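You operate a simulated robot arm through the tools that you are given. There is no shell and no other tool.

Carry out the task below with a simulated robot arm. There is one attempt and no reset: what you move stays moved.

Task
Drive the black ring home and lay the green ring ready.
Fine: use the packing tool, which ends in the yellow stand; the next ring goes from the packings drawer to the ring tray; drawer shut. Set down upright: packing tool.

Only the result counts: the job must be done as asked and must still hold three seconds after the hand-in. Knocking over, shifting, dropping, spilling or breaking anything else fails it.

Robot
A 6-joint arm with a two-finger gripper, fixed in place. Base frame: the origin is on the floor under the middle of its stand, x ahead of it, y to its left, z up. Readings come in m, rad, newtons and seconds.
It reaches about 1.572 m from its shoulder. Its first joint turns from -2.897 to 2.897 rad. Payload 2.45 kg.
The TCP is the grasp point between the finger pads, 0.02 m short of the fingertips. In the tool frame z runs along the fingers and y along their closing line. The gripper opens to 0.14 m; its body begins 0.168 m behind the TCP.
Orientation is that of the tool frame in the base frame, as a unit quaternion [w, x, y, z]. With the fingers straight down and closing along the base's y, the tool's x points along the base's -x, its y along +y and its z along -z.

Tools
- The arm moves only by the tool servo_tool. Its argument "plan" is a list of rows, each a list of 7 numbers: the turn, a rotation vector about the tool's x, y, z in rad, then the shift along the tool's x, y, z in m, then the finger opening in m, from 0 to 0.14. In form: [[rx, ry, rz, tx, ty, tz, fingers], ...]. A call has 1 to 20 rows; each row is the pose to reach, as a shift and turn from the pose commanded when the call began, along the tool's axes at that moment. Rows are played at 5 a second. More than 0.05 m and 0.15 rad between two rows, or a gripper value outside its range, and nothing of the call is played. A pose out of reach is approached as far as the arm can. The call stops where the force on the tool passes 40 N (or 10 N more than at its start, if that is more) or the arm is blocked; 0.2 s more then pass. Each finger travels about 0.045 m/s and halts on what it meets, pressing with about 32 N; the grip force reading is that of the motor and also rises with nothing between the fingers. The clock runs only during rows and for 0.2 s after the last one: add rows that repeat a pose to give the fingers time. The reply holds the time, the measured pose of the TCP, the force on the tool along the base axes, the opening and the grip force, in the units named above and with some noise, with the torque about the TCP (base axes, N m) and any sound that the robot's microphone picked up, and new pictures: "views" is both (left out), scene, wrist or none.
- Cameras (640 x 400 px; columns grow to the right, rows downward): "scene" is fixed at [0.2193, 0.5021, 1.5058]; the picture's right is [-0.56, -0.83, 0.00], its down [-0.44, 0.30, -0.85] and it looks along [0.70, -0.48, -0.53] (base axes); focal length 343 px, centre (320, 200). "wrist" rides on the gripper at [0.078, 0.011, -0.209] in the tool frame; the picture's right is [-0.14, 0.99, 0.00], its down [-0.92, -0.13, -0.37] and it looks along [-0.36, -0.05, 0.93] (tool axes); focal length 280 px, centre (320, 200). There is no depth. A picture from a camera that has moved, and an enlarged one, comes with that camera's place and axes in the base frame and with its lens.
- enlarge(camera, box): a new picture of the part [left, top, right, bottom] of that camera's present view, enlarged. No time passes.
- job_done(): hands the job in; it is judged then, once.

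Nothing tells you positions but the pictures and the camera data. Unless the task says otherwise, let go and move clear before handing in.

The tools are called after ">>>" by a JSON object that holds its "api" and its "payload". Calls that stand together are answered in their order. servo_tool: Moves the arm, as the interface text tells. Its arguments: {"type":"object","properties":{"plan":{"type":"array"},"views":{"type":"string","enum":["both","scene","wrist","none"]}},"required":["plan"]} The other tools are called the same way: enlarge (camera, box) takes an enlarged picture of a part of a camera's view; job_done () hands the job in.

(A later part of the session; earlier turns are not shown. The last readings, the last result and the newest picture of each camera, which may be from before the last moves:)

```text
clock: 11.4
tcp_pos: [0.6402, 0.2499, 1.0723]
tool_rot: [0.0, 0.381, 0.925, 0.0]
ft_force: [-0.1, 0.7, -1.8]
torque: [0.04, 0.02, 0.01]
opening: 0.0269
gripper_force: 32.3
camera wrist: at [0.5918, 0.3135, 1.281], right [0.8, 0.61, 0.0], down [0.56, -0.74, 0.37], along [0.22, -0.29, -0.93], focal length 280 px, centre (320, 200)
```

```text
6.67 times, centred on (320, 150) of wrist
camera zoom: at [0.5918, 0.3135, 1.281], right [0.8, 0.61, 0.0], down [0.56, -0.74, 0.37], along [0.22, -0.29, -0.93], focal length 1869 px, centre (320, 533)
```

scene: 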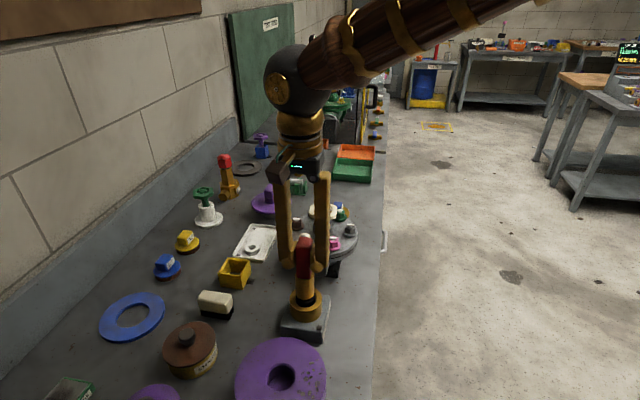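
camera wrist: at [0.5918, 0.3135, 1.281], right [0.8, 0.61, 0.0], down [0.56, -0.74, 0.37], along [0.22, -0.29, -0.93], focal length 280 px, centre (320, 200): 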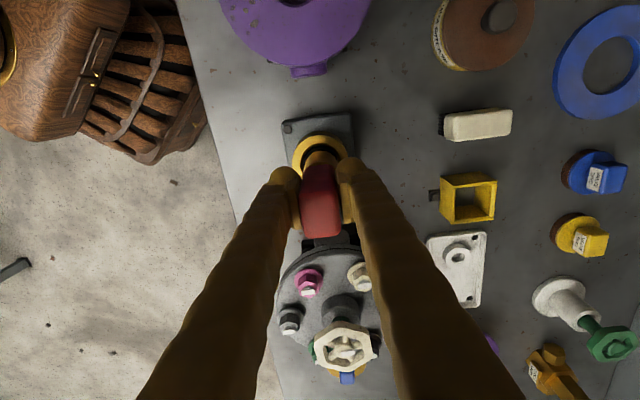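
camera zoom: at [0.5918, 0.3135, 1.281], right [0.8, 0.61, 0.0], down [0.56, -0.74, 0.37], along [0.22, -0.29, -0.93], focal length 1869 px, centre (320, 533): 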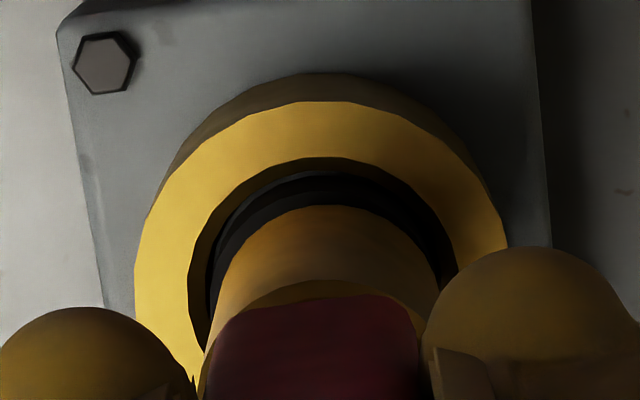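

Alignment is now within about 1 mm and there's no contact yet. I'll press down gradually, letting the force limit guard the push.

>>> {"api": "servo_tool", "payload": {"plan": [[0, 0, 0, 0, -0.0008, 0.002, 0], [0, 0, 0, 0, -0.0008, 0.004, 0], [0, 0, 0, 0, -0.0008, 0.006, 0], [0, 0, 0, 0, -0.0008, 0.008, 0], [0, 0, 0, 0, -0.0008, 0.01, 0], [0, 0, 0, 0, -0.0008, 0.012, 0], [0, 0, 0, 0, -0.0008, 0.014, 0], [0, 0, 0, 0, -0.0008, 0.016, 0], [0, 0, 0, 0, -0.0008, 0.018, 0], [0, 0, 0, 0, -0.0008, 0.02, 0]]}}

>>> {"api": "enlarge", "payload": {"camera": "scene", "box": [280, 255, 330, 325]}}

>>> {"api": "enlarge", "payload": {"camera": "wrist", "box": [285, 120, 355, 180]}}

```text
clock: 13.6
tcp_pos: [0.6403, 0.2506, 1.0535]
tool_rot: [0.0, 0.382, 0.924, 0.001]
ft_force: [-0.5, -0.8, 15.1]
torque: [-0.04, 0.09, 0.0]
opening: 0.0269
gripper_force: 31.4
camera wrist: at [0.5923, 0.3132, 1.2622], right [0.8, 0.61, 0.0], down [0.56, -0.74, 0.37], along [0.22, -0.29, -0.93], focal length 280 px, centre (320, 200)
```

scene: 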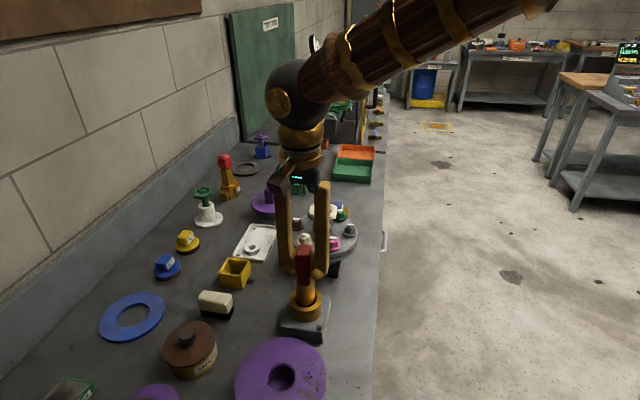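
wrist: 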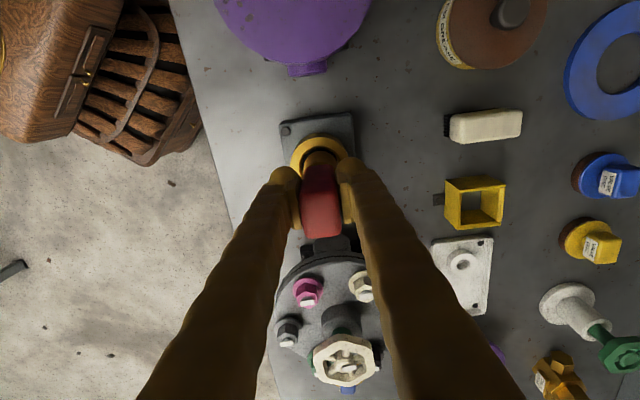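

```text
5.71 times, centred on (305, 290) of scene
camera zoom: at [0.2193, 0.5021, 1.5058], right [-0.56, -0.83, 0.0], down [-0.44, 0.3, -0.85], along [0.7, -0.48, -0.53], focal length 1959 px, centre (406, -314)
```

zoom: 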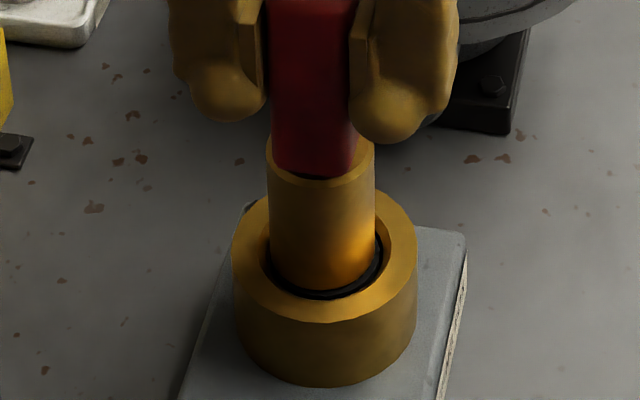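

```text
6.67 times, centred on (320, 150) of wrist
camera zoom: at [0.5923, 0.3132, 1.2622], right [0.8, 0.61, 0.0], down [0.56, -0.74, 0.37], along [0.22, -0.29, -0.93], focal length 1869 px, centre (320, 533)
```

zoom: 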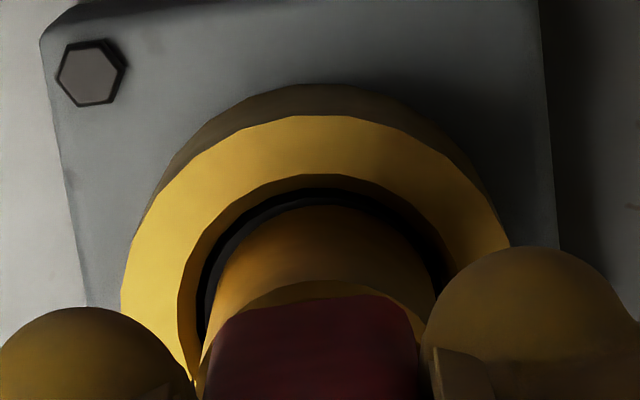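

The ring is sliding down against about 17 N of friction, and the tool holds in the grip. I'll keep pressing until it bottoms out.

>>> {"api": "servo_tool", "payload": {"plan": [[0, 0, 0, 0, 0, 0.002, 0], [0, 0, 0, 0, 0, 0.004, 0], [0, 0, 0, 0, 0, 0.006, 0], [0, 0, 0, 0, 0, 0.008, 0], [0, 0, 0, 0, 0, 0.01, 0], [0, 0, 0, 0, 0, 0.012, 0], [0, 0, 0, 0, 0, 0.014, 0], [0, 0, 0, 0, 0, 0.016, 0], [0, 0, 0, 0, 0, 0.018, 0], [0, 0, 0, 0, 0, 0.02, 0]]}}

>>> {"api": "enlarge", "payload": {"camera": "scene", "box": [280, 255, 330, 325]}}

>>> {"api": "enlarge", "payload": {"camera": "wrist", "box": [285, 120, 355, 180]}}

```text
clock: 15.8
tcp_pos: [0.6395, 0.2501, 1.0312]
tool_rot: [0.0, 0.381, 0.925, 0.0]
ft_force: [2.1, -0.7, 21.9]
torque: [-0.13, -0.21, 0.01]
opening: 0.0272
gripper_force: 32.0
camera wrist: at [0.5915, 0.3132, 1.2415], right [0.8, 0.61, 0.0], down [0.56, -0.74, 0.37], along [0.22, -0.29, -0.93], focal length 280 px, centre (320, 200)
```

scene: 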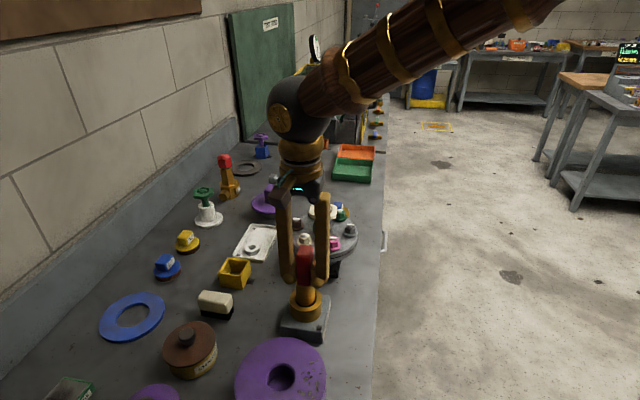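
wrist: 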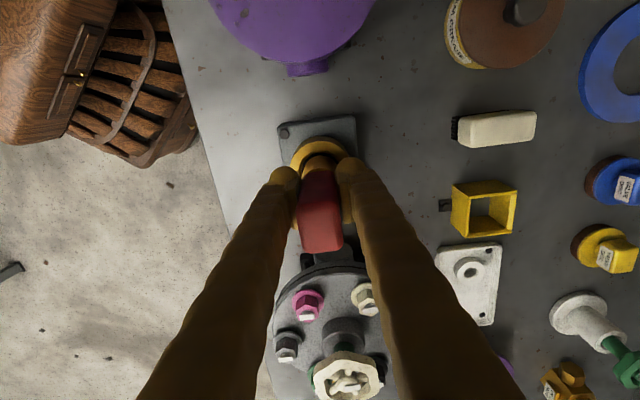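

```text
5.71 times, centred on (305, 290) of scene
camera zoom: at [0.2193, 0.5021, 1.5058], right [-0.56, -0.83, 0.0], down [-0.44, 0.3, -0.85], along [0.7, -0.48, -0.53], focal length 1959 px, centre (406, -314)
```

zoom: 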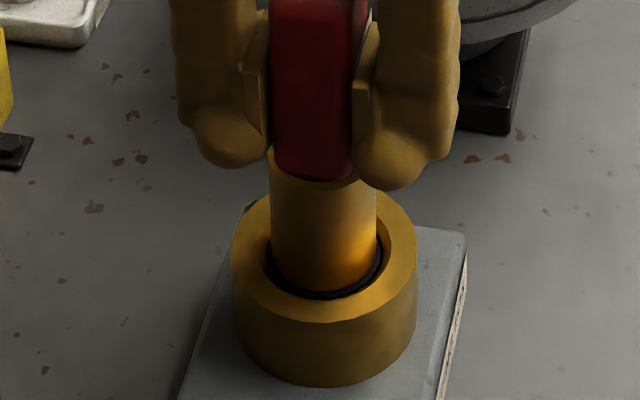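

```text
6.67 times, centred on (320, 150) of wrist
camera zoom: at [0.5915, 0.3132, 1.2415], right [0.8, 0.61, 0.0], down [0.56, -0.74, 0.37], along [0.22, -0.29, -0.93], focal length 1869 px, centre (320, 533)
```

zoom: 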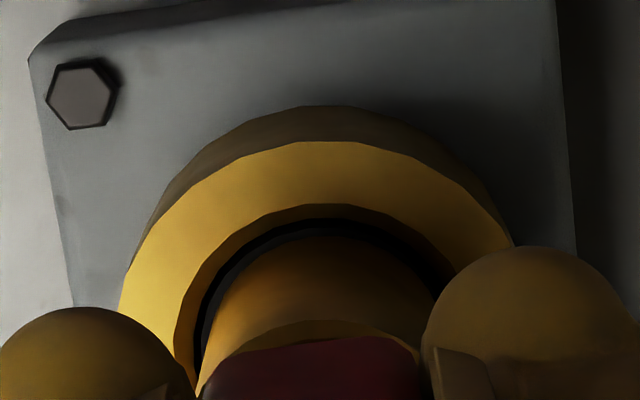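

The fingers have slid about 20 mm down the handle while the tool stayed put, so the ring needs more force than friction grip can give. I'll look closely at where the pads sit against the brass shoulder under the handle, since that could be pushed on directly.

>>> {"api": "enlarge", "payload": {"camera": "scene", "box": [285, 235, 335, 295]}}

>>> {"api": "enlarge", "payload": {"camera": "wrist", "box": [260, 130, 380, 270]}}

```text
6.67 times, centred on (310, 265) of scene
camera zoom: at [0.2193, 0.5021, 1.5058], right [-0.56, -0.83, 0.0], down [-0.44, 0.3, -0.85], along [0.7, -0.48, -0.53], focal length 2286 px, centre (387, -233)
```

zoom: 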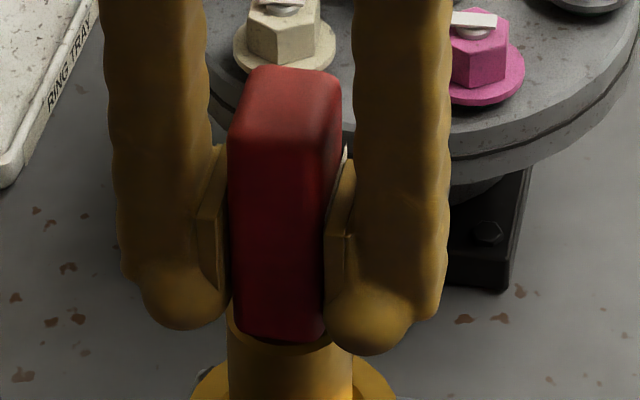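

```text
2.86 times, centred on (320, 200) of wrist
camera zoom: at [0.5915, 0.3132, 1.2415], right [0.8, 0.61, 0.0], down [0.56, -0.74, 0.37], along [0.22, -0.29, -0.93], focal length 801 px, centre (320, 200)
```

zoom: 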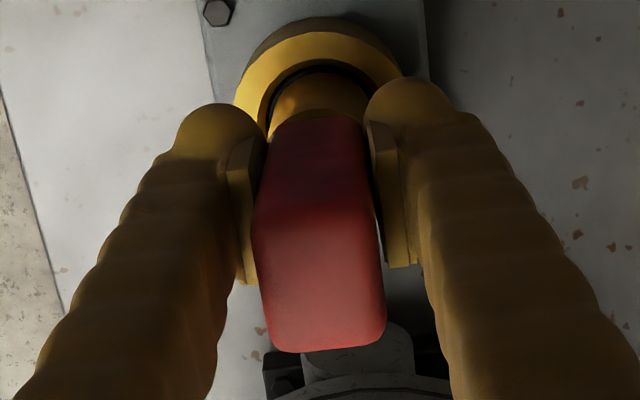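

The pads still have roughly 9 mm to go before they bear on the brass shoulder. I'll keep pressing so they land on it and push the tool directly, watching the force.

>>> {"api": "servo_tool", "payload": {"plan": [[0, 0, 0, 0, 0, 0.002, 0], [0, 0, 0, 0, 0, 0.004, 0], [0, 0, 0, 0, 0, 0.006, 0], [0, 0, 0, 0, 0, 0.008, 0], [0, 0, 0, 0, 0, 0.01, 0], [0, 0, 0, 0, 0, 0.012, 0]]}}

>>> {"api": "enlarge", "payload": {"camera": "scene", "box": [280, 240, 335, 325]}}

>>> {"api": "enlarge", "payload": {"camera": "wrist", "box": [260, 130, 380, 270]}}

```text
clock: 17.0
tcp_pos: [0.6405, 0.2512, 1.0255]
tool_rot: [0.002, 0.381, 0.924, 0.001]
ft_force: [-3.1, -0.5, 19.4]
torque: [-0.14, 0.17, 0.0]
opening: 0.0271
gripper_force: 32.3
stopped in row 5: the force on the tool passed its limit at 43 N (the readings are from after the stop); the commanded pose is now the measured one
camera wrist: at [0.5912, 0.3129, 1.2342], right [0.8, 0.61, 0.0], down [0.56, -0.74, 0.37], along [0.23, -0.29, -0.93], focal length 280 px, centre (320, 200)
```

scene: 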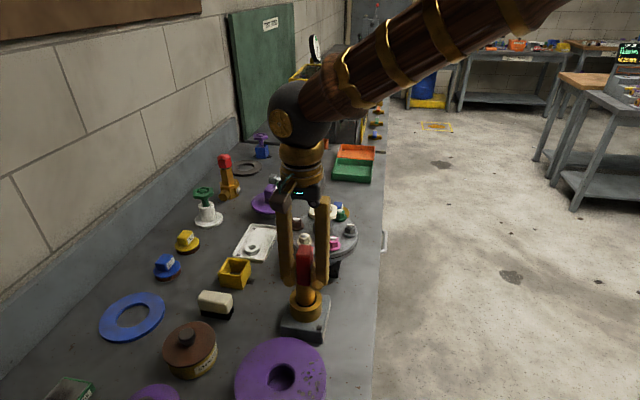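
wrist: 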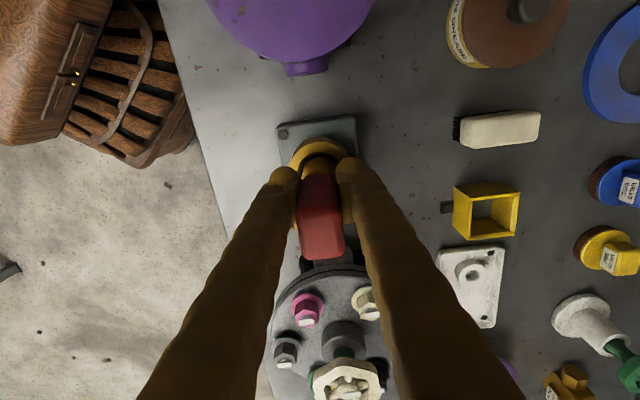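

```text
4.71 times, centred on (308, 282) of scene
camera zoom: at [0.2193, 0.5021, 1.5058], right [-0.56, -0.83, 0.0], down [-0.44, 0.3, -0.85], along [0.7, -0.48, -0.53], focal length 1613 px, centre (379, -188)
```

zoom: 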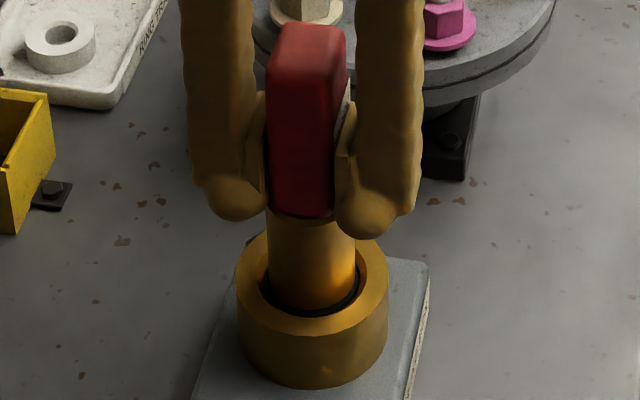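

```text
2.86 times, centred on (320, 200) of wrist
camera zoom: at [0.5912, 0.3129, 1.2342], right [0.8, 0.61, 0.0], down [0.56, -0.74, 0.37], along [0.23, -0.29, -0.93], focal length 801 px, centre (320, 200)
```

zoom: 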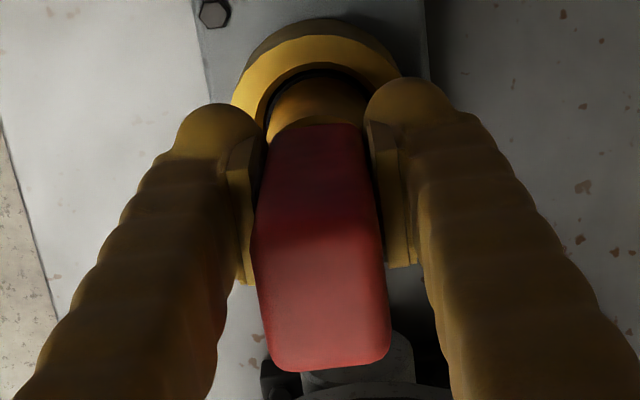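

The fingers bore down to 43 N and the tool no longer moved, and the ring top looks about flush with the brass, so it may be bottomed out. I'll ease the fingers open slightly, slide them back up the handle, regrip, then lift to inspect the ring.

>>> {"api": "servo_tool", "payload": {"plan": [[0, 0, 0, 0, 0, -0.0005, 0.03], [0, 0, 0, 0, 0, -0.001, 0.036], [0, 0, 0, 0, 0, -0.001, 0.036], [0, 0, 0, 0, 0, -0.001, 0.036]]}}

>>> {"api": "enlarge", "payload": {"camera": "scene", "box": [280, 240, 335, 325]}}

>>> {"api": "enlarge", "payload": {"camera": "wrist", "box": [260, 130, 380, 270]}}

```text
clock: 18.0
tcp_pos: [0.6405, 0.2508, 1.0257]
tool_rot: [0.001, 0.381, 0.925, 0.0]
ft_force: [-0.5, -0.3, 0.4]
torque: [-0.01, 0.03, 0.0]
opening: 0.0361
gripper_force: 0.1
camera wrist: at [0.5917, 0.313, 1.2341], right [0.8, 0.61, 0.0], down [0.56, -0.74, 0.37], along [0.23, -0.29, -0.93], focal length 280 px, centre (320, 200)
```

scene: 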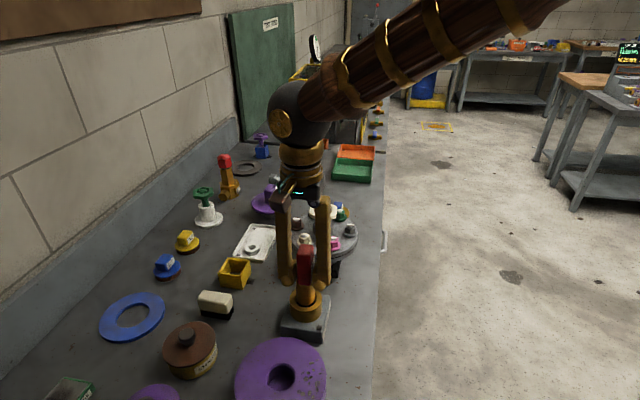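
wrist: 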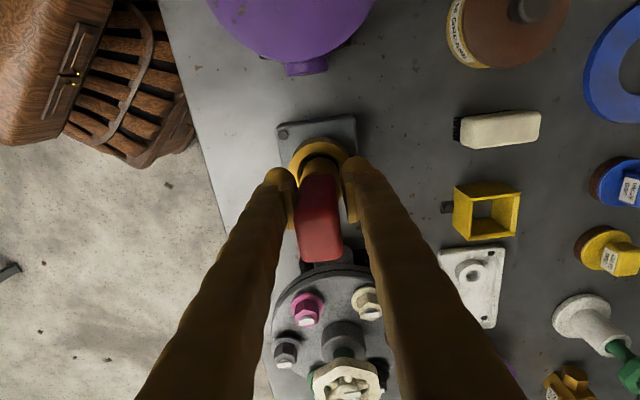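

```text
4.71 times, centred on (308, 282) of scene
camera zoom: at [0.2193, 0.5021, 1.5058], right [-0.56, -0.83, 0.0], down [-0.44, 0.3, -0.85], along [0.7, -0.48, -0.53], focal length 1613 px, centre (379, -188)
```

zoom: 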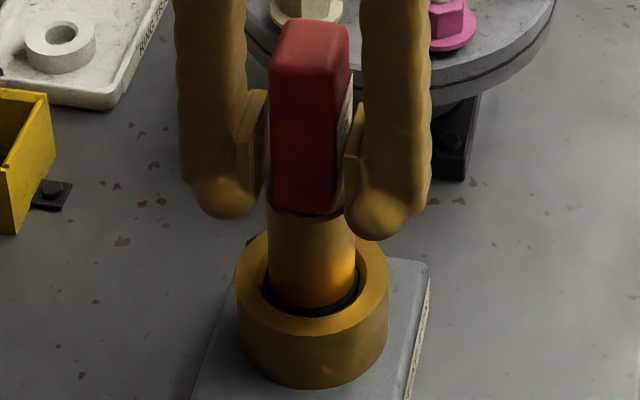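

```text
2.86 times, centred on (320, 200) of wrist
camera zoom: at [0.5917, 0.313, 1.2341], right [0.8, 0.61, 0.0], down [0.56, -0.74, 0.37], along [0.23, -0.29, -0.93], focal length 801 px, centre (320, 200)
```

zoom: 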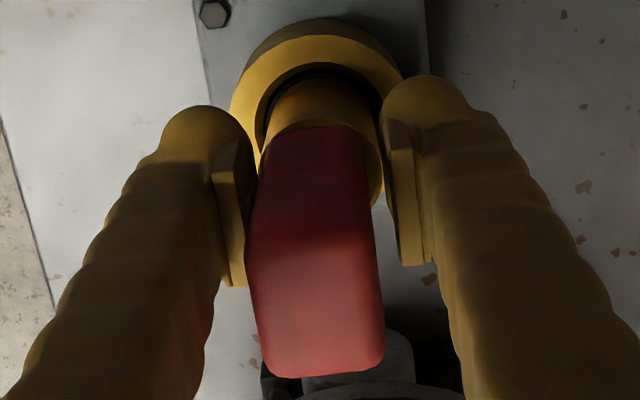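

>>> {"api": "enlarge", "payload": {"camera": "wrist", "box": [285, 130, 355, 190]}}

>>> {"api": "enlarge", "payload": {"camera": "scene", "box": [285, 275, 330, 315]}}

```text
6.67 times, centred on (320, 160) of wrist
camera zoom: at [0.5917, 0.313, 1.2341], right [0.8, 0.61, 0.0], down [0.56, -0.74, 0.37], along [0.23, -0.29, -0.93], focal length 1869 px, centre (320, 467)
```

zoom: 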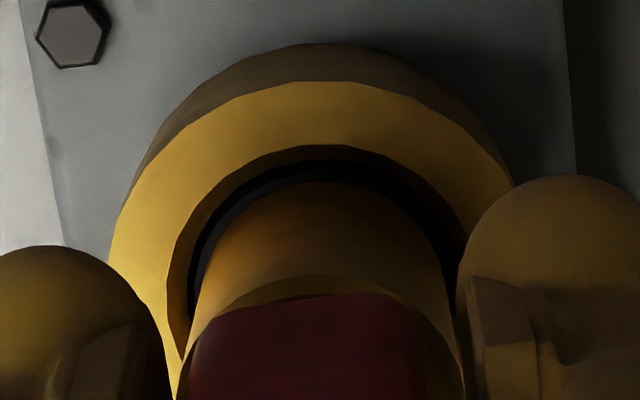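

```text
10.00 times, centred on (308, 295) of scene
camera zoom: at [0.2193, 0.5021, 1.5058], right [-0.56, -0.83, 0.0], down [-0.44, 0.3, -0.85], along [0.7, -0.48, -0.53], focal length 3428 px, centre (445, -750)
```

zoom: 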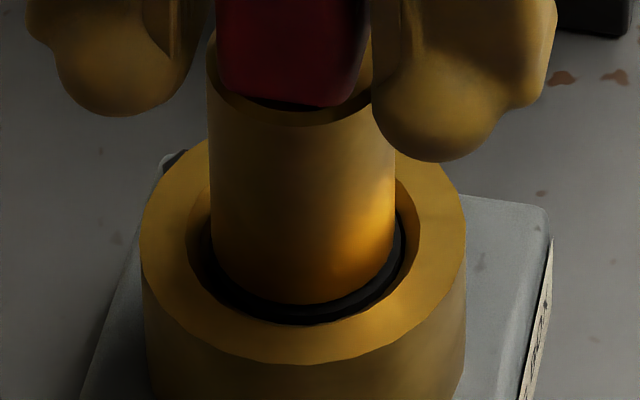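

The tool stands on the ring unaided. From the geometry, even this low grip clears the stand rim by about 1 cm, so I'll simply regrip here, lift straight up and shift aside to see the ring.

>>> {"api": "servo_tool", "payload": {"plan": [[0, 0, 0, 0, 0, 0, 0.028], [0, 0, 0, 0, 0, 0, 0.0], [0, 0, 0, 0, 0, 0, 0.0], [0, 0, 0, 0, 0, 0, 0.0], [0, 0, 0, 0, 0, -0.01, 0.0], [0, 0, 0, 0, 0, -0.03, 0.0], [0, 0, 0, 0, 0, -0.06, 0.0], [0, 0, 0, -0.02, 0.02, -0.09, 0.0], [0, 0, 0, -0.03, 0.06, -0.09, 0.0], [0, 0, 0, -0.03, 0.1, -0.09, 0.0], [0, 0, 0, -0.03, 0.1, -0.09, 0.0]]}}

>>> {"api": "enlarge", "payload": {"camera": "scene", "box": [280, 280, 330, 330]}}

>>> {"api": "enlarge", "payload": {"camera": "scene", "box": [220, 180, 340, 340]}}

>>> {"api": "enlarge", "payload": {"camera": "wrist", "box": [180, 80, 340, 200]}}

```text
clock: 20.4
tcp_pos: [0.7331, 0.3024, 1.1147]
tool_rot: [0.0, 0.381, 0.925, 0.001]
ft_force: [0.5, 0.9, -3.1]
torque: [0.0, -0.02, -0.01]
opening: 0.0267
gripper_force: 32.2
camera wrist: at [0.6833, 0.3651, 1.3231], right [0.8, 0.61, 0.0], down [0.56, -0.74, 0.37], along [0.23, -0.29, -0.93], focal length 280 px, centre (320, 200)
```

scene: 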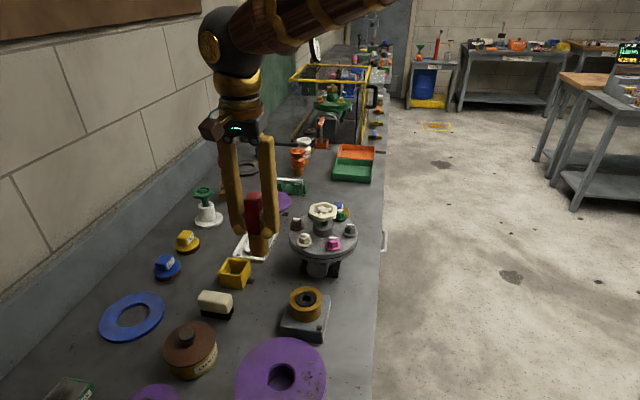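
wrist: 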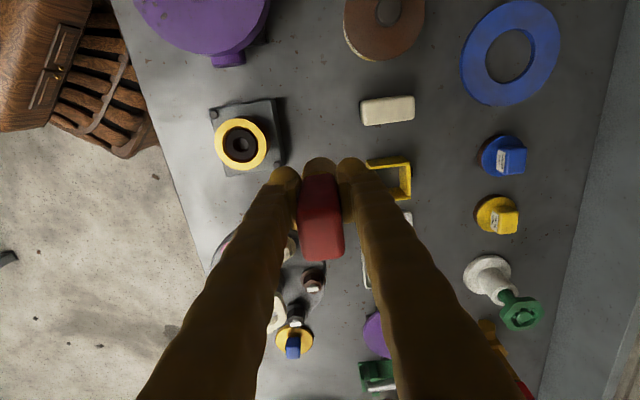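

```text
8.00 times, centred on (305, 305) of scene
camera zoom: at [0.2193, 0.5021, 1.5058], right [-0.56, -0.83, 0.0], down [-0.44, 0.3, -0.85], along [0.7, -0.48, -0.53], focal length 2743 px, centre (440, -640)
```

zoom: 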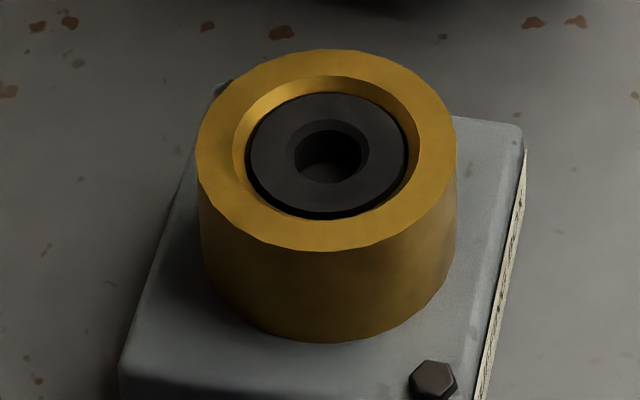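

```text
2.50 times, centred on (280, 260) of scene
camera zoom: at [0.2193, 0.5021, 1.5058], right [-0.56, -0.83, 0.0], down [-0.44, 0.3, -0.85], along [0.7, -0.48, -0.53], focal length 857 px, centre (420, 50)
```

zoom: 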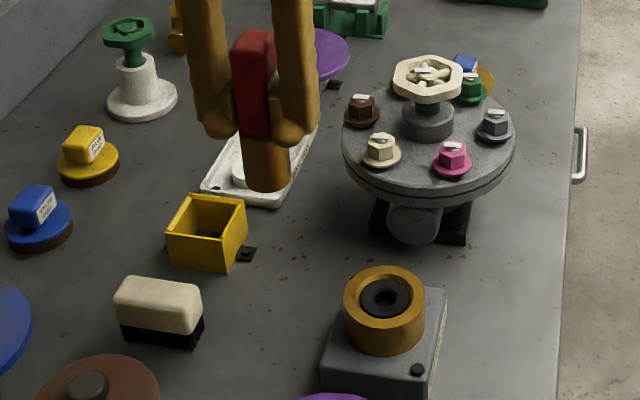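

```text
3.33 times, centred on (260, 140) of wrist
camera zoom: at [0.6833, 0.3651, 1.3231], right [0.8, 0.61, 0.0], down [0.56, -0.74, 0.37], along [0.23, -0.29, -0.93], focal length 935 px, centre (520, 400)
```

zoom: 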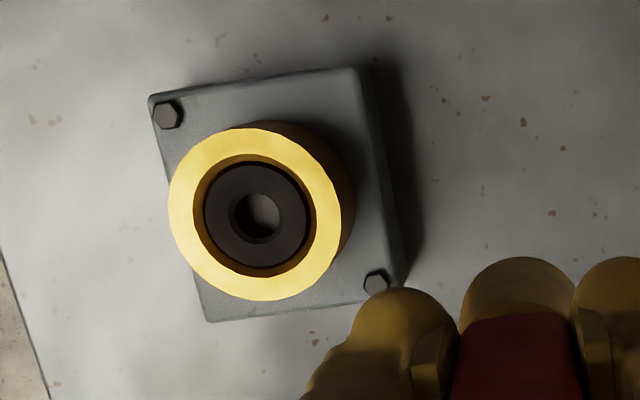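

The ring is now seated about 2–3 mm below the brass rim, level, about 8 mm lower than before. It didn't budge under 43 N, so I take it as home. Next I'll check how the tool sits in the grip before returning it to the stand.

>>> {"api": "enlarge", "payload": {"camera": "wrist", "box": [260, 130, 430, 270]}}

>>> {"api": "enlarge", "payload": {"camera": "scene", "box": [215, 180, 285, 290]}}

>>> {"api": "enlarge", "payload": {"camera": "wrist", "box": [200, 90, 280, 180]}}

```text
2.86 times, centred on (345, 200) of wrist
camera zoom: at [0.6833, 0.3651, 1.3231], right [0.8, 0.61, 0.0], down [0.56, -0.74, 0.37], along [0.23, -0.29, -0.93], focal length 801 px, centre (249, 200)
```

zoom: 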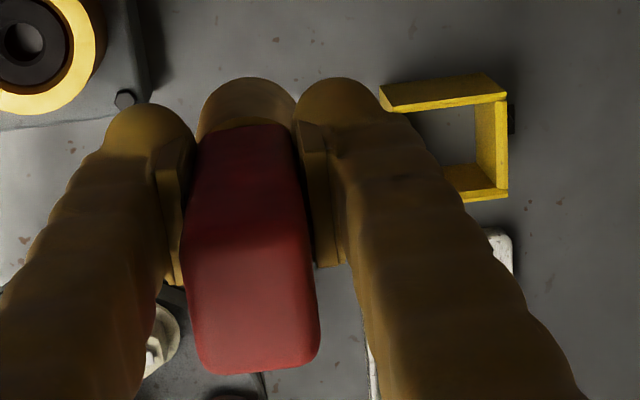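

```text
3.64 times, centred on (250, 235) of scene
camera zoom: at [0.2193, 0.5021, 1.5058], right [-0.56, -0.83, 0.0], down [-0.44, 0.3, -0.85], along [0.7, -0.48, -0.53], focal length 1247 px, centre (574, 73)
```

zoom: 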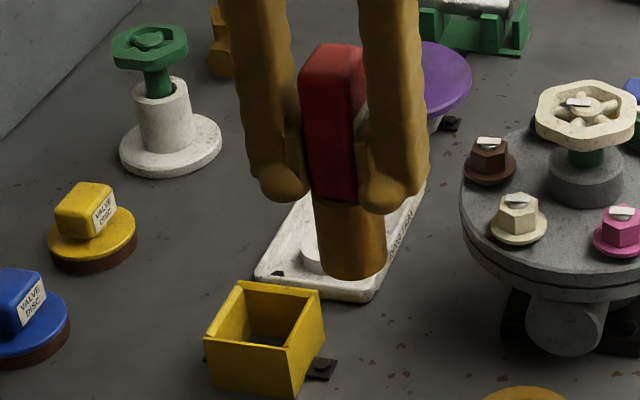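

```text
4.44 times, centred on (240, 135) of wrist
camera zoom: at [0.6833, 0.3651, 1.3231], right [0.8, 0.61, 0.0], down [0.56, -0.74, 0.37], along [0.23, -0.29, -0.93], focal length 1246 px, centre (676, 489)
```

zoom: 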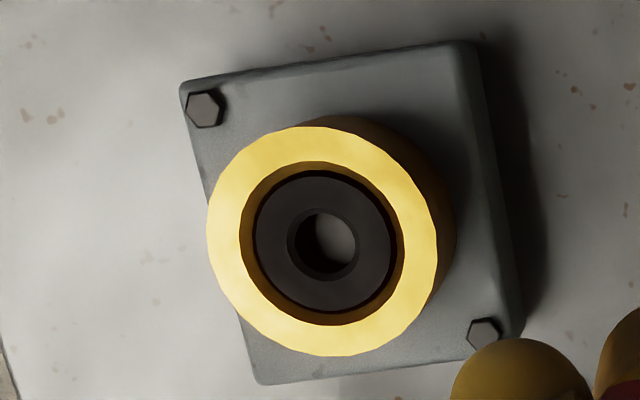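

The measurements put the tool tip roughly flush with the rim and the ring top 1–2 mm below it, but the 43 N could have been an impact spike. The pads are now right against the shoulder, so I'll go back and press again slowly to confirm a hard stop.

>>> {"api": "servo_tool", "payload": {"plan": [[0, 0, 0, 0.01, -0.035, 0, 0], [0, 0, 0, 0.02, -0.07, 0, 0], [0, 0, 0, 0.03, -0.1, 0, 0], [0, 0, 0, 0.03, -0.1, 0.03, 0], [0, 0, 0, 0.03, -0.1, 0.06, 0], [0, 0, 0, 0.03, -0.1, 0.078, 0], [0, 0, 0, 0.03, -0.1, 0.078, 0]]}}

>>> {"api": "enlarge", "payload": {"camera": "scene", "box": [280, 255, 330, 325]}}

>>> {"api": "enlarge", "payload": {"camera": "wrist", "box": [285, 130, 355, 190]}}

```text
clock: 22.0
tcp_pos: [0.6405, 0.2509, 1.0384]
tool_rot: [0.0, 0.381, 0.925, 0.001]
ft_force: [-0.1, -0.7, -2.6]
torque: [0.01, 0.02, -0.01]
opening: 0.0267
gripper_force: 32.5
camera wrist: at [0.5916, 0.3129, 1.246], right [0.8, 0.61, 0.0], down [0.56, -0.74, 0.37], along [0.23, -0.29, -0.93], focal length 280 px, centre (320, 200)
```

scene: 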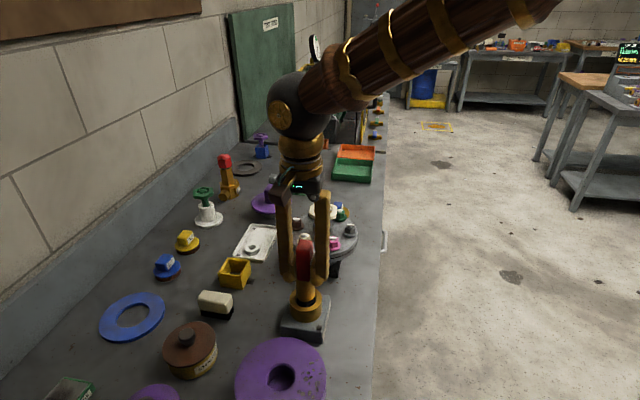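
wrist: 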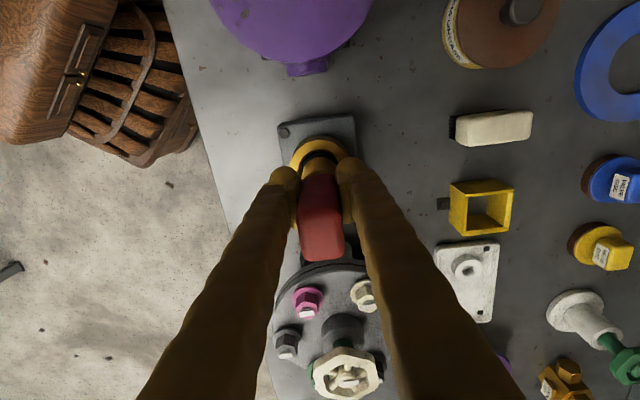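

```text
5.71 times, centred on (305, 290) of scene
camera zoom: at [0.2193, 0.5021, 1.5058], right [-0.56, -0.83, 0.0], down [-0.44, 0.3, -0.85], along [0.7, -0.48, -0.53], focal length 1959 px, centre (406, -314)
```

zoom: 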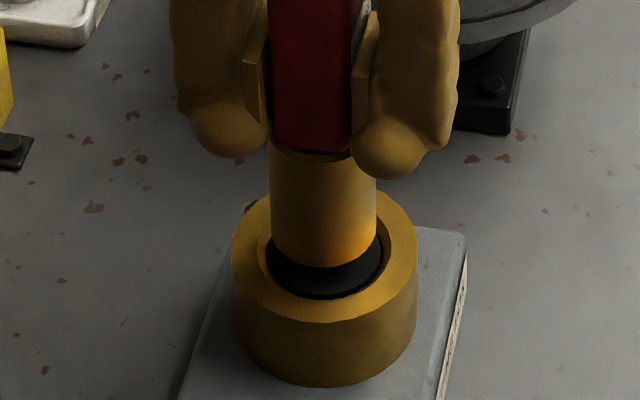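

```text
6.67 times, centred on (320, 160) of wrist
camera zoom: at [0.5916, 0.3129, 1.246], right [0.8, 0.61, 0.0], down [0.56, -0.74, 0.37], along [0.23, -0.29, -0.93], focal length 1869 px, centre (320, 467)
```

zoom: 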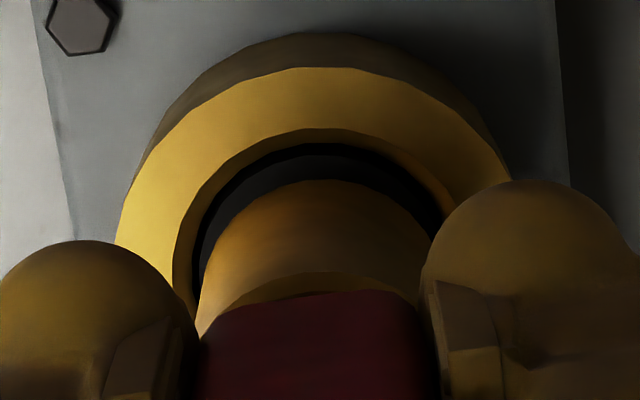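

>>> {"api": "servo_tool", "payload": {"plan": [[0, 0, 0, 0, 0, 0.003, 0], [0, 0, 0, 0, 0, 0.006, 0], [0, 0, 0, 0, 0, 0.008, 0], [0, 0, 0, 0, 0, 0.009, 0], [0, 0, 0, 0, 0, 0.01, 0], [0, 0, 0, 0, 0, 0.0105, 0], [0, 0, 0, 0, 0, 0.011, 0], [0, 0, 0, 0, 0, 0.0115, 0], [0, 0, 0, 0, 0, 0.012, 0], [0, 0, 0, 0, 0, 0.0125, 0], [0, 0, 0, 0, 0, 0.013, 0], [0, 0, 0, 0, 0, 0.0135, 0], [0, 0, 0, 0, 0, 0.014, 0], [0, 0, 0, 0, 0, 0.0145, 0], [0, 0, 0, 0, 0, 0.015, 0], [0, 0, 0, 0, 0, 0.0155, 0], [0, 0, 0, 0, 0, 0.016, 0]]}}

>>> {"api": "enlarge", "payload": {"camera": "scene", "box": [280, 255, 330, 325]}}

```text
clock: 24.9
tcp_pos: [0.64, 0.2508, 1.0249]
tool_rot: [0.003, 0.382, 0.924, 0.001]
ft_force: [-5.1, -0.6, 20.9]
torque: [-0.17, 0.33, -0.03]
opening: 0.0268
gripper_force: 31.9
stopped in row 14: the force on the tool passed its limit at 43 N (the readings are from after the stop); the commanded pose is now the measured one
camera wrist: at [0.5908, 0.3129, 1.234], right [0.8, 0.61, 0.01], down [0.56, -0.74, 0.37], along [0.23, -0.29, -0.93], focal length 280 px, centre (320, 200)
```

scene: 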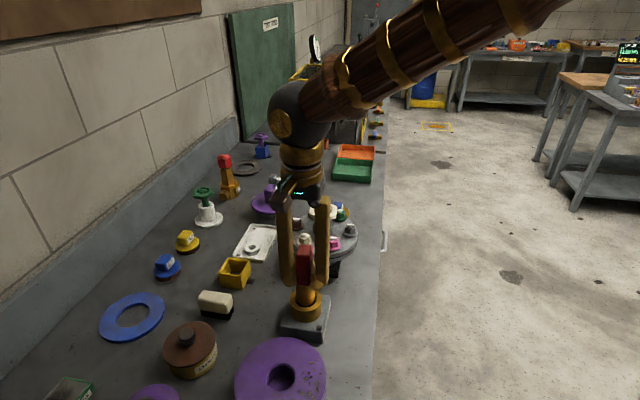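
wrist: 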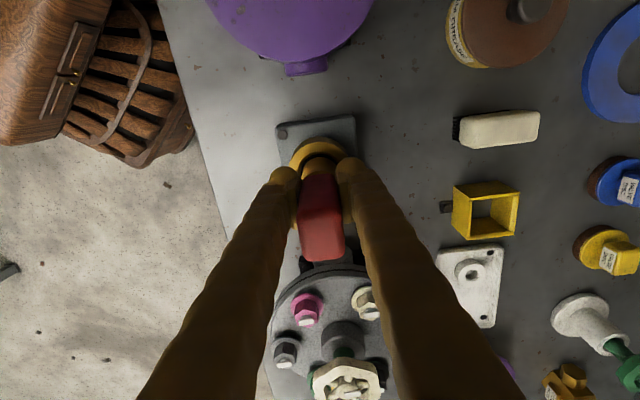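

```text
5.71 times, centred on (305, 290) of scene
camera zoom: at [0.2193, 0.5021, 1.5058], right [-0.56, -0.83, 0.0], down [-0.44, 0.3, -0.85], along [0.7, -0.48, -0.53], focal length 1959 px, centre (406, -314)
```

zoom: 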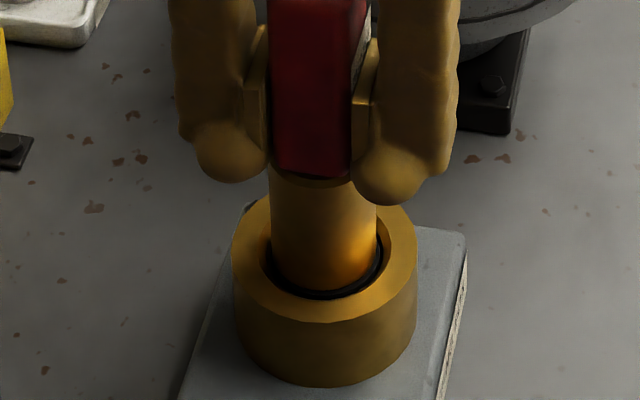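

The slow press stopped at exactly the same depth at 43 N, so the ring is bottomed out and home. Now I'll lift the tool and carry it back over its stand.

>>> {"api": "servo_tool", "payload": {"plan": [[0, 0, 0, 0, 0, -0.005, 0], [0, 0, 0, 0, 0, -0.03, 0], [0, 0, 0, 0, 0, -0.06, 0], [0, 0, 0, 0, 0, -0.09, 0], [0, 0, 0, -0.018, 0.0395, -0.09, 0], [0, 0, 0, -0.036, 0.079, -0.09, 0], [0, 0, 0, -0.055, 0.1186, -0.09, 0], [0, 0, 0, -0.073, 0.158, -0.09, 0], [0, 0, 0, -0.091, 0.1976, -0.09, 0], [0, 0, 0, -0.091, 0.1976, -0.09, 0]]}}

>>> {"api": "enlarge", "payload": {"camera": "scene", "box": [280, 280, 330, 330]}}

>>> {"api": "enlarge", "payload": {"camera": "scene", "box": [190, 190, 290, 300]}}

>>> {"api": "enlarge", "payload": {"camera": "wrist", "box": [260, 110, 380, 250]}}

```text
clock: 27.1
tcp_pos: [0.8439, 0.3243, 1.1159]
tool_rot: [0.002, 0.381, 0.924, 0.001]
ft_force: [-0.4, -0.8, -3.0]
torque: [0.02, 0.0, 0.01]
opening: 0.0268
gripper_force: 31.8
camera wrist: at [0.7956, 0.3883, 1.3241], right [0.8, 0.61, 0.0], down [0.56, -0.74, 0.37], along [0.23, -0.29, -0.93], focal length 280 px, centre (320, 200)
```

scene: 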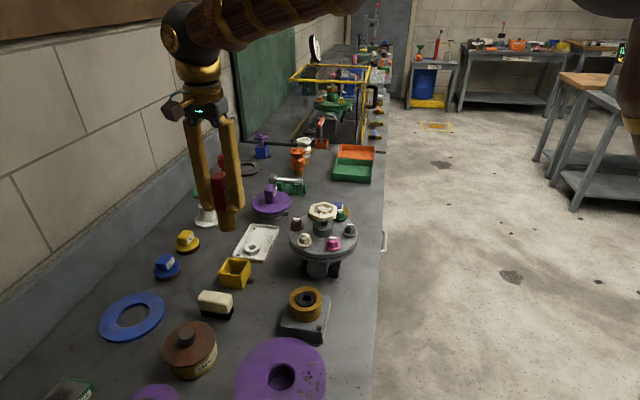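
wrist: 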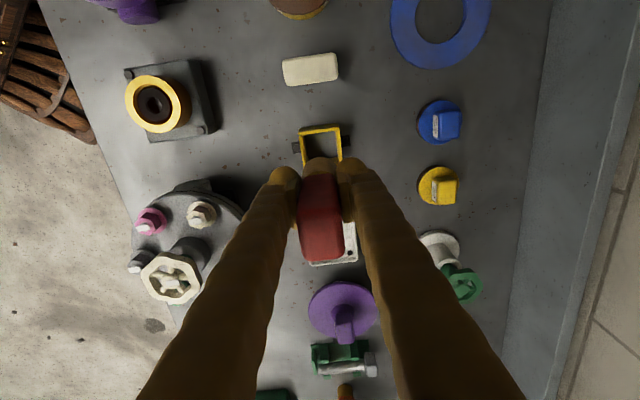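

```text
8.00 times, centred on (305, 305) of scene
camera zoom: at [0.2193, 0.5021, 1.5058], right [-0.56, -0.83, 0.0], down [-0.44, 0.3, -0.85], along [0.7, -0.48, -0.53], focal length 2743 px, centre (440, -640)
```

zoom: 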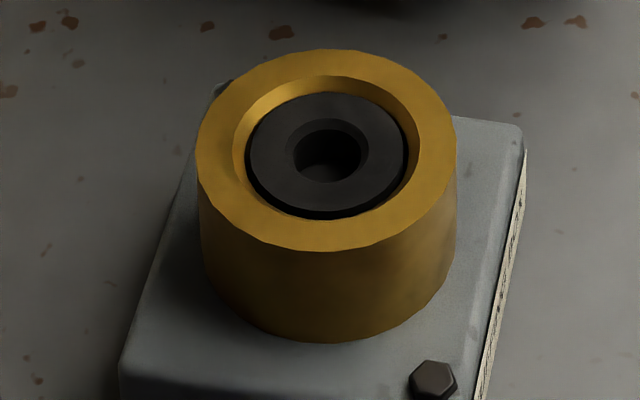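

```text
3.64 times, centred on (240, 245) of scene
camera zoom: at [0.2193, 0.5021, 1.5058], right [-0.56, -0.83, 0.0], down [-0.44, 0.3, -0.85], along [0.7, -0.48, -0.53], focal length 1247 px, centre (611, 36)
```

zoom: 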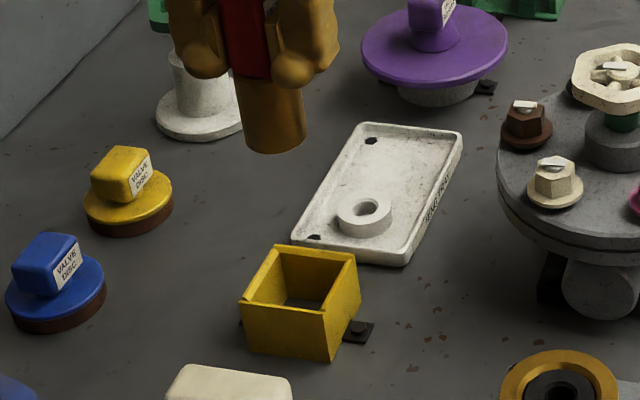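

```text
2.86 times, centred on (320, 180) of wrist
camera zoom: at [0.7956, 0.3883, 1.3241], right [0.8, 0.61, 0.0], down [0.56, -0.74, 0.37], along [0.23, -0.29, -0.93], focal length 801 px, centre (320, 257)
```

zoom: 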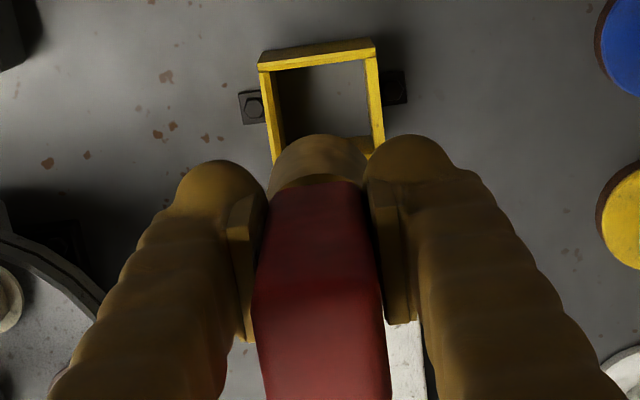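

>>> {"api": "enlarge", "payload": {"camera": "wrist", "box": [285, 110, 365, 180]}}

```text
5.71 times, centred on (325, 145) of wrist
camera zoom: at [0.7956, 0.3883, 1.3241], right [0.8, 0.61, 0.0], down [0.56, -0.74, 0.37], along [0.23, -0.29, -0.93], focal length 1602 px, centre (291, 514)
```

zoom: 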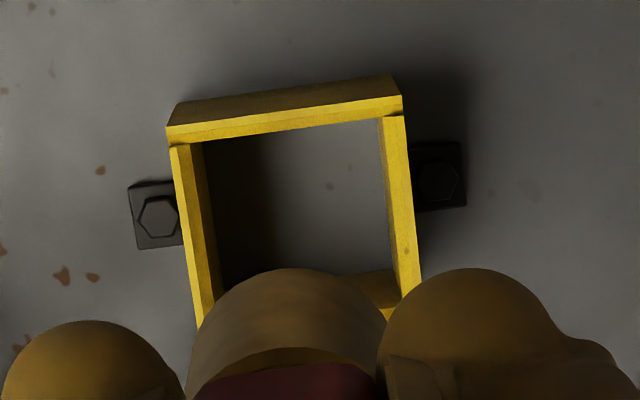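

The ring is unchanged after the second press. The tip is aligned with the stand to within a few millimetres, so I'll nudge slightly, lower to just above the rim and check again.

>>> {"api": "servo_tool", "payload": {"plan": [[0, 0, 0, 0.001, 0.0015, 0.03, 0], [0, 0, 0, 0.0015, 0.0015, 0.06, 0], [0, 0, 0, 0.0015, 0.0015, 0.09, 0], [0, 0, 0, 0.0015, 0.0015, 0.108, 0], [0, 0, 0, 0.0015, 0.0015, 0.108, 0]]}}

>>> {"api": "enlarge", "payload": {"camera": "scene", "box": [205, 220, 275, 300]}}

>>> {"api": "enlarge", "payload": {"camera": "wrist", "box": [285, 110, 365, 180]}}

```text
clock: 28.3
tcp_pos: [0.8461, 0.3274, 1.0082]
tool_rot: [0.002, 0.382, 0.924, 0.001]
ft_force: [-0.2, -0.6, -1.7]
torque: [0.02, 0.01, 0.01]
opening: 0.027
gripper_force: 32.2
camera wrist: at [0.7967, 0.3906, 1.2158], right [0.8, 0.61, 0.0], down [0.56, -0.74, 0.37], along [0.23, -0.29, -0.93], focal length 280 px, centre (320, 200)
```

scene: 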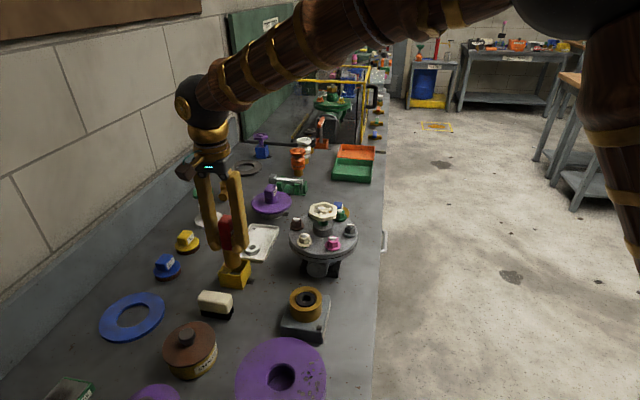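
wrist: 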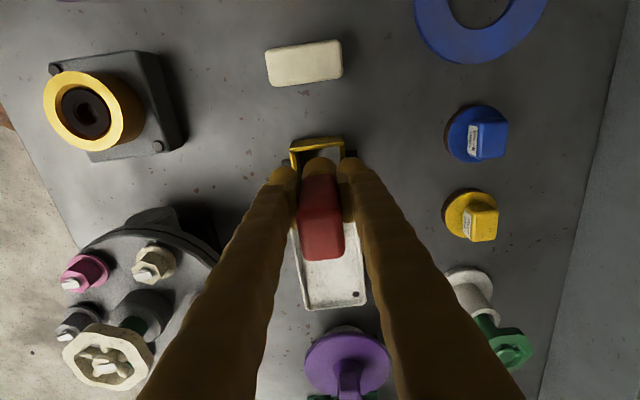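

```text
5.00 times, centred on (240, 260) of scene
camera zoom: at [0.2193, 0.5021, 1.5058], right [-0.56, -0.83, 0.0], down [-0.44, 0.3, -0.85], along [0.7, -0.48, -0.53], focal length 1714 px, centre (720, -100)
```

zoom: 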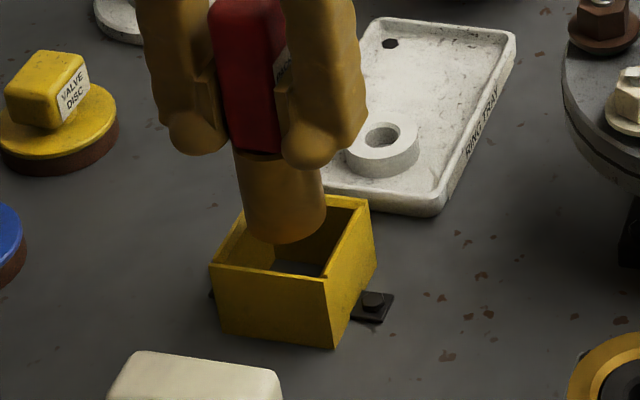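

```text
5.71 times, centred on (325, 145) of wrist
camera zoom: at [0.7967, 0.3906, 1.2158], right [0.8, 0.61, 0.0], down [0.56, -0.74, 0.37], along [0.23, -0.29, -0.93], focal length 1602 px, centre (291, 514)
```

zoom: 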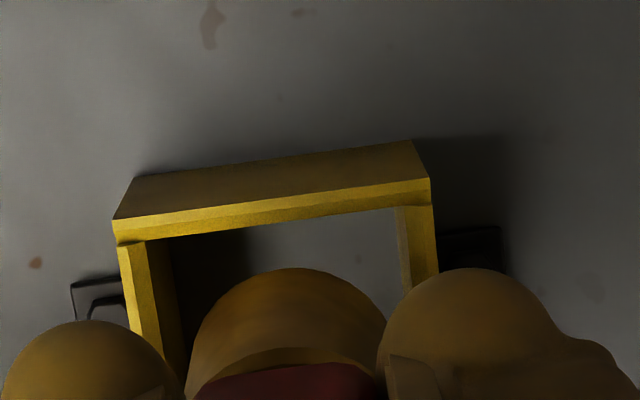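

Both views agree the tip is centred over the stand within about 1 mm. I'll lower it into the stand.

>>> {"api": "servo_tool", "payload": {"plan": [[0, 0, 0, 0, 0.0005, 0.02, 0], [0, 0, 0, 0, 0.0005, 0.035, 0], [0, 0, 0, 0, 0.0005, 0.045, 0], [0, 0, 0, 0, 0.0005, 0.05, 0], [0, 0, 0, 0, 0.0005, 0.05, 0]]}}

>>> {"api": "enlarge", "payload": {"camera": "scene", "box": [205, 220, 275, 300]}}

```text
clock: 29.5
tcp_pos: [0.8457, 0.329, 0.9564]
tool_rot: [0.001, 0.381, 0.924, 0.001]
ft_force: [0.3, -1.2, -3.4]
torque: [0.02, -0.01, -0.02]
opening: 0.0271
gripper_force: 31.5
camera wrist: at [0.7965, 0.3916, 1.1656], right [0.8, 0.61, 0.0], down [0.56, -0.74, 0.37], along [0.23, -0.29, -0.93], focal length 280 px, centre (320, 200)
```

scene: 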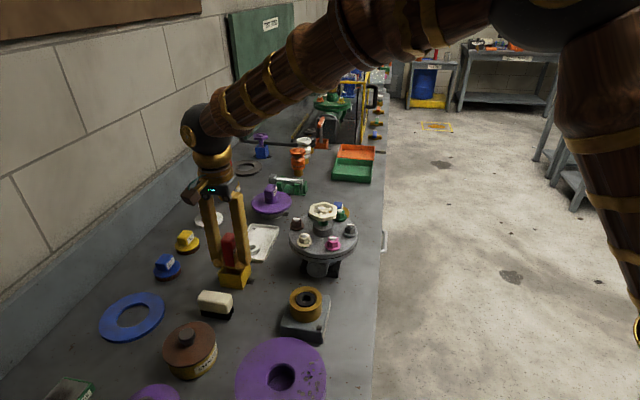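
wrist: 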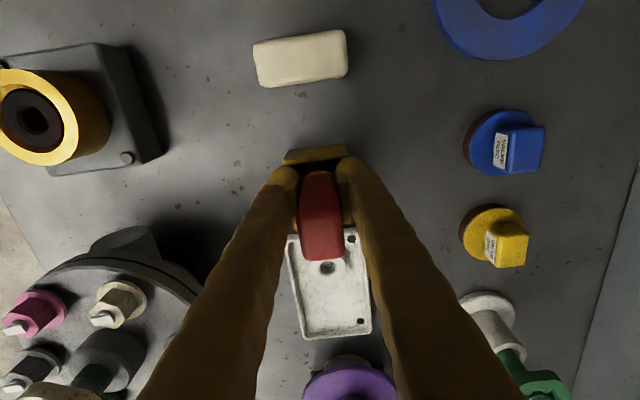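

```text
5.00 times, centred on (240, 260) of scene
camera zoom: at [0.2193, 0.5021, 1.5058], right [-0.56, -0.83, 0.0], down [-0.44, 0.3, -0.85], along [0.7, -0.48, -0.53], focal length 1714 px, centre (720, -100)
```

zoom: 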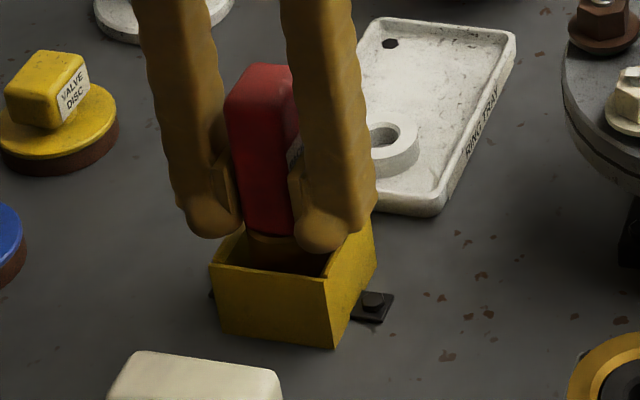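

>>> {"api": "servo_tool", "payload": {"plan": [[0, 0, 0, 0, 0, 0.001, 0], [0, 0, 0, 0, 0, 0.002, 0], [0, 0, 0, 0, 0, 0.003, 0]], "views": "none"}}

```text
clock: 30.3
tcp_pos: [0.846, 0.3278, 0.9528]
tool_rot: [0.001, 0.381, 0.925, 0.001]
ft_force: [0.0, 0.1, -2.6]
torque: [0.03, 0.01, -0.03]
opening: 0.0272
gripper_force: 31.7
```

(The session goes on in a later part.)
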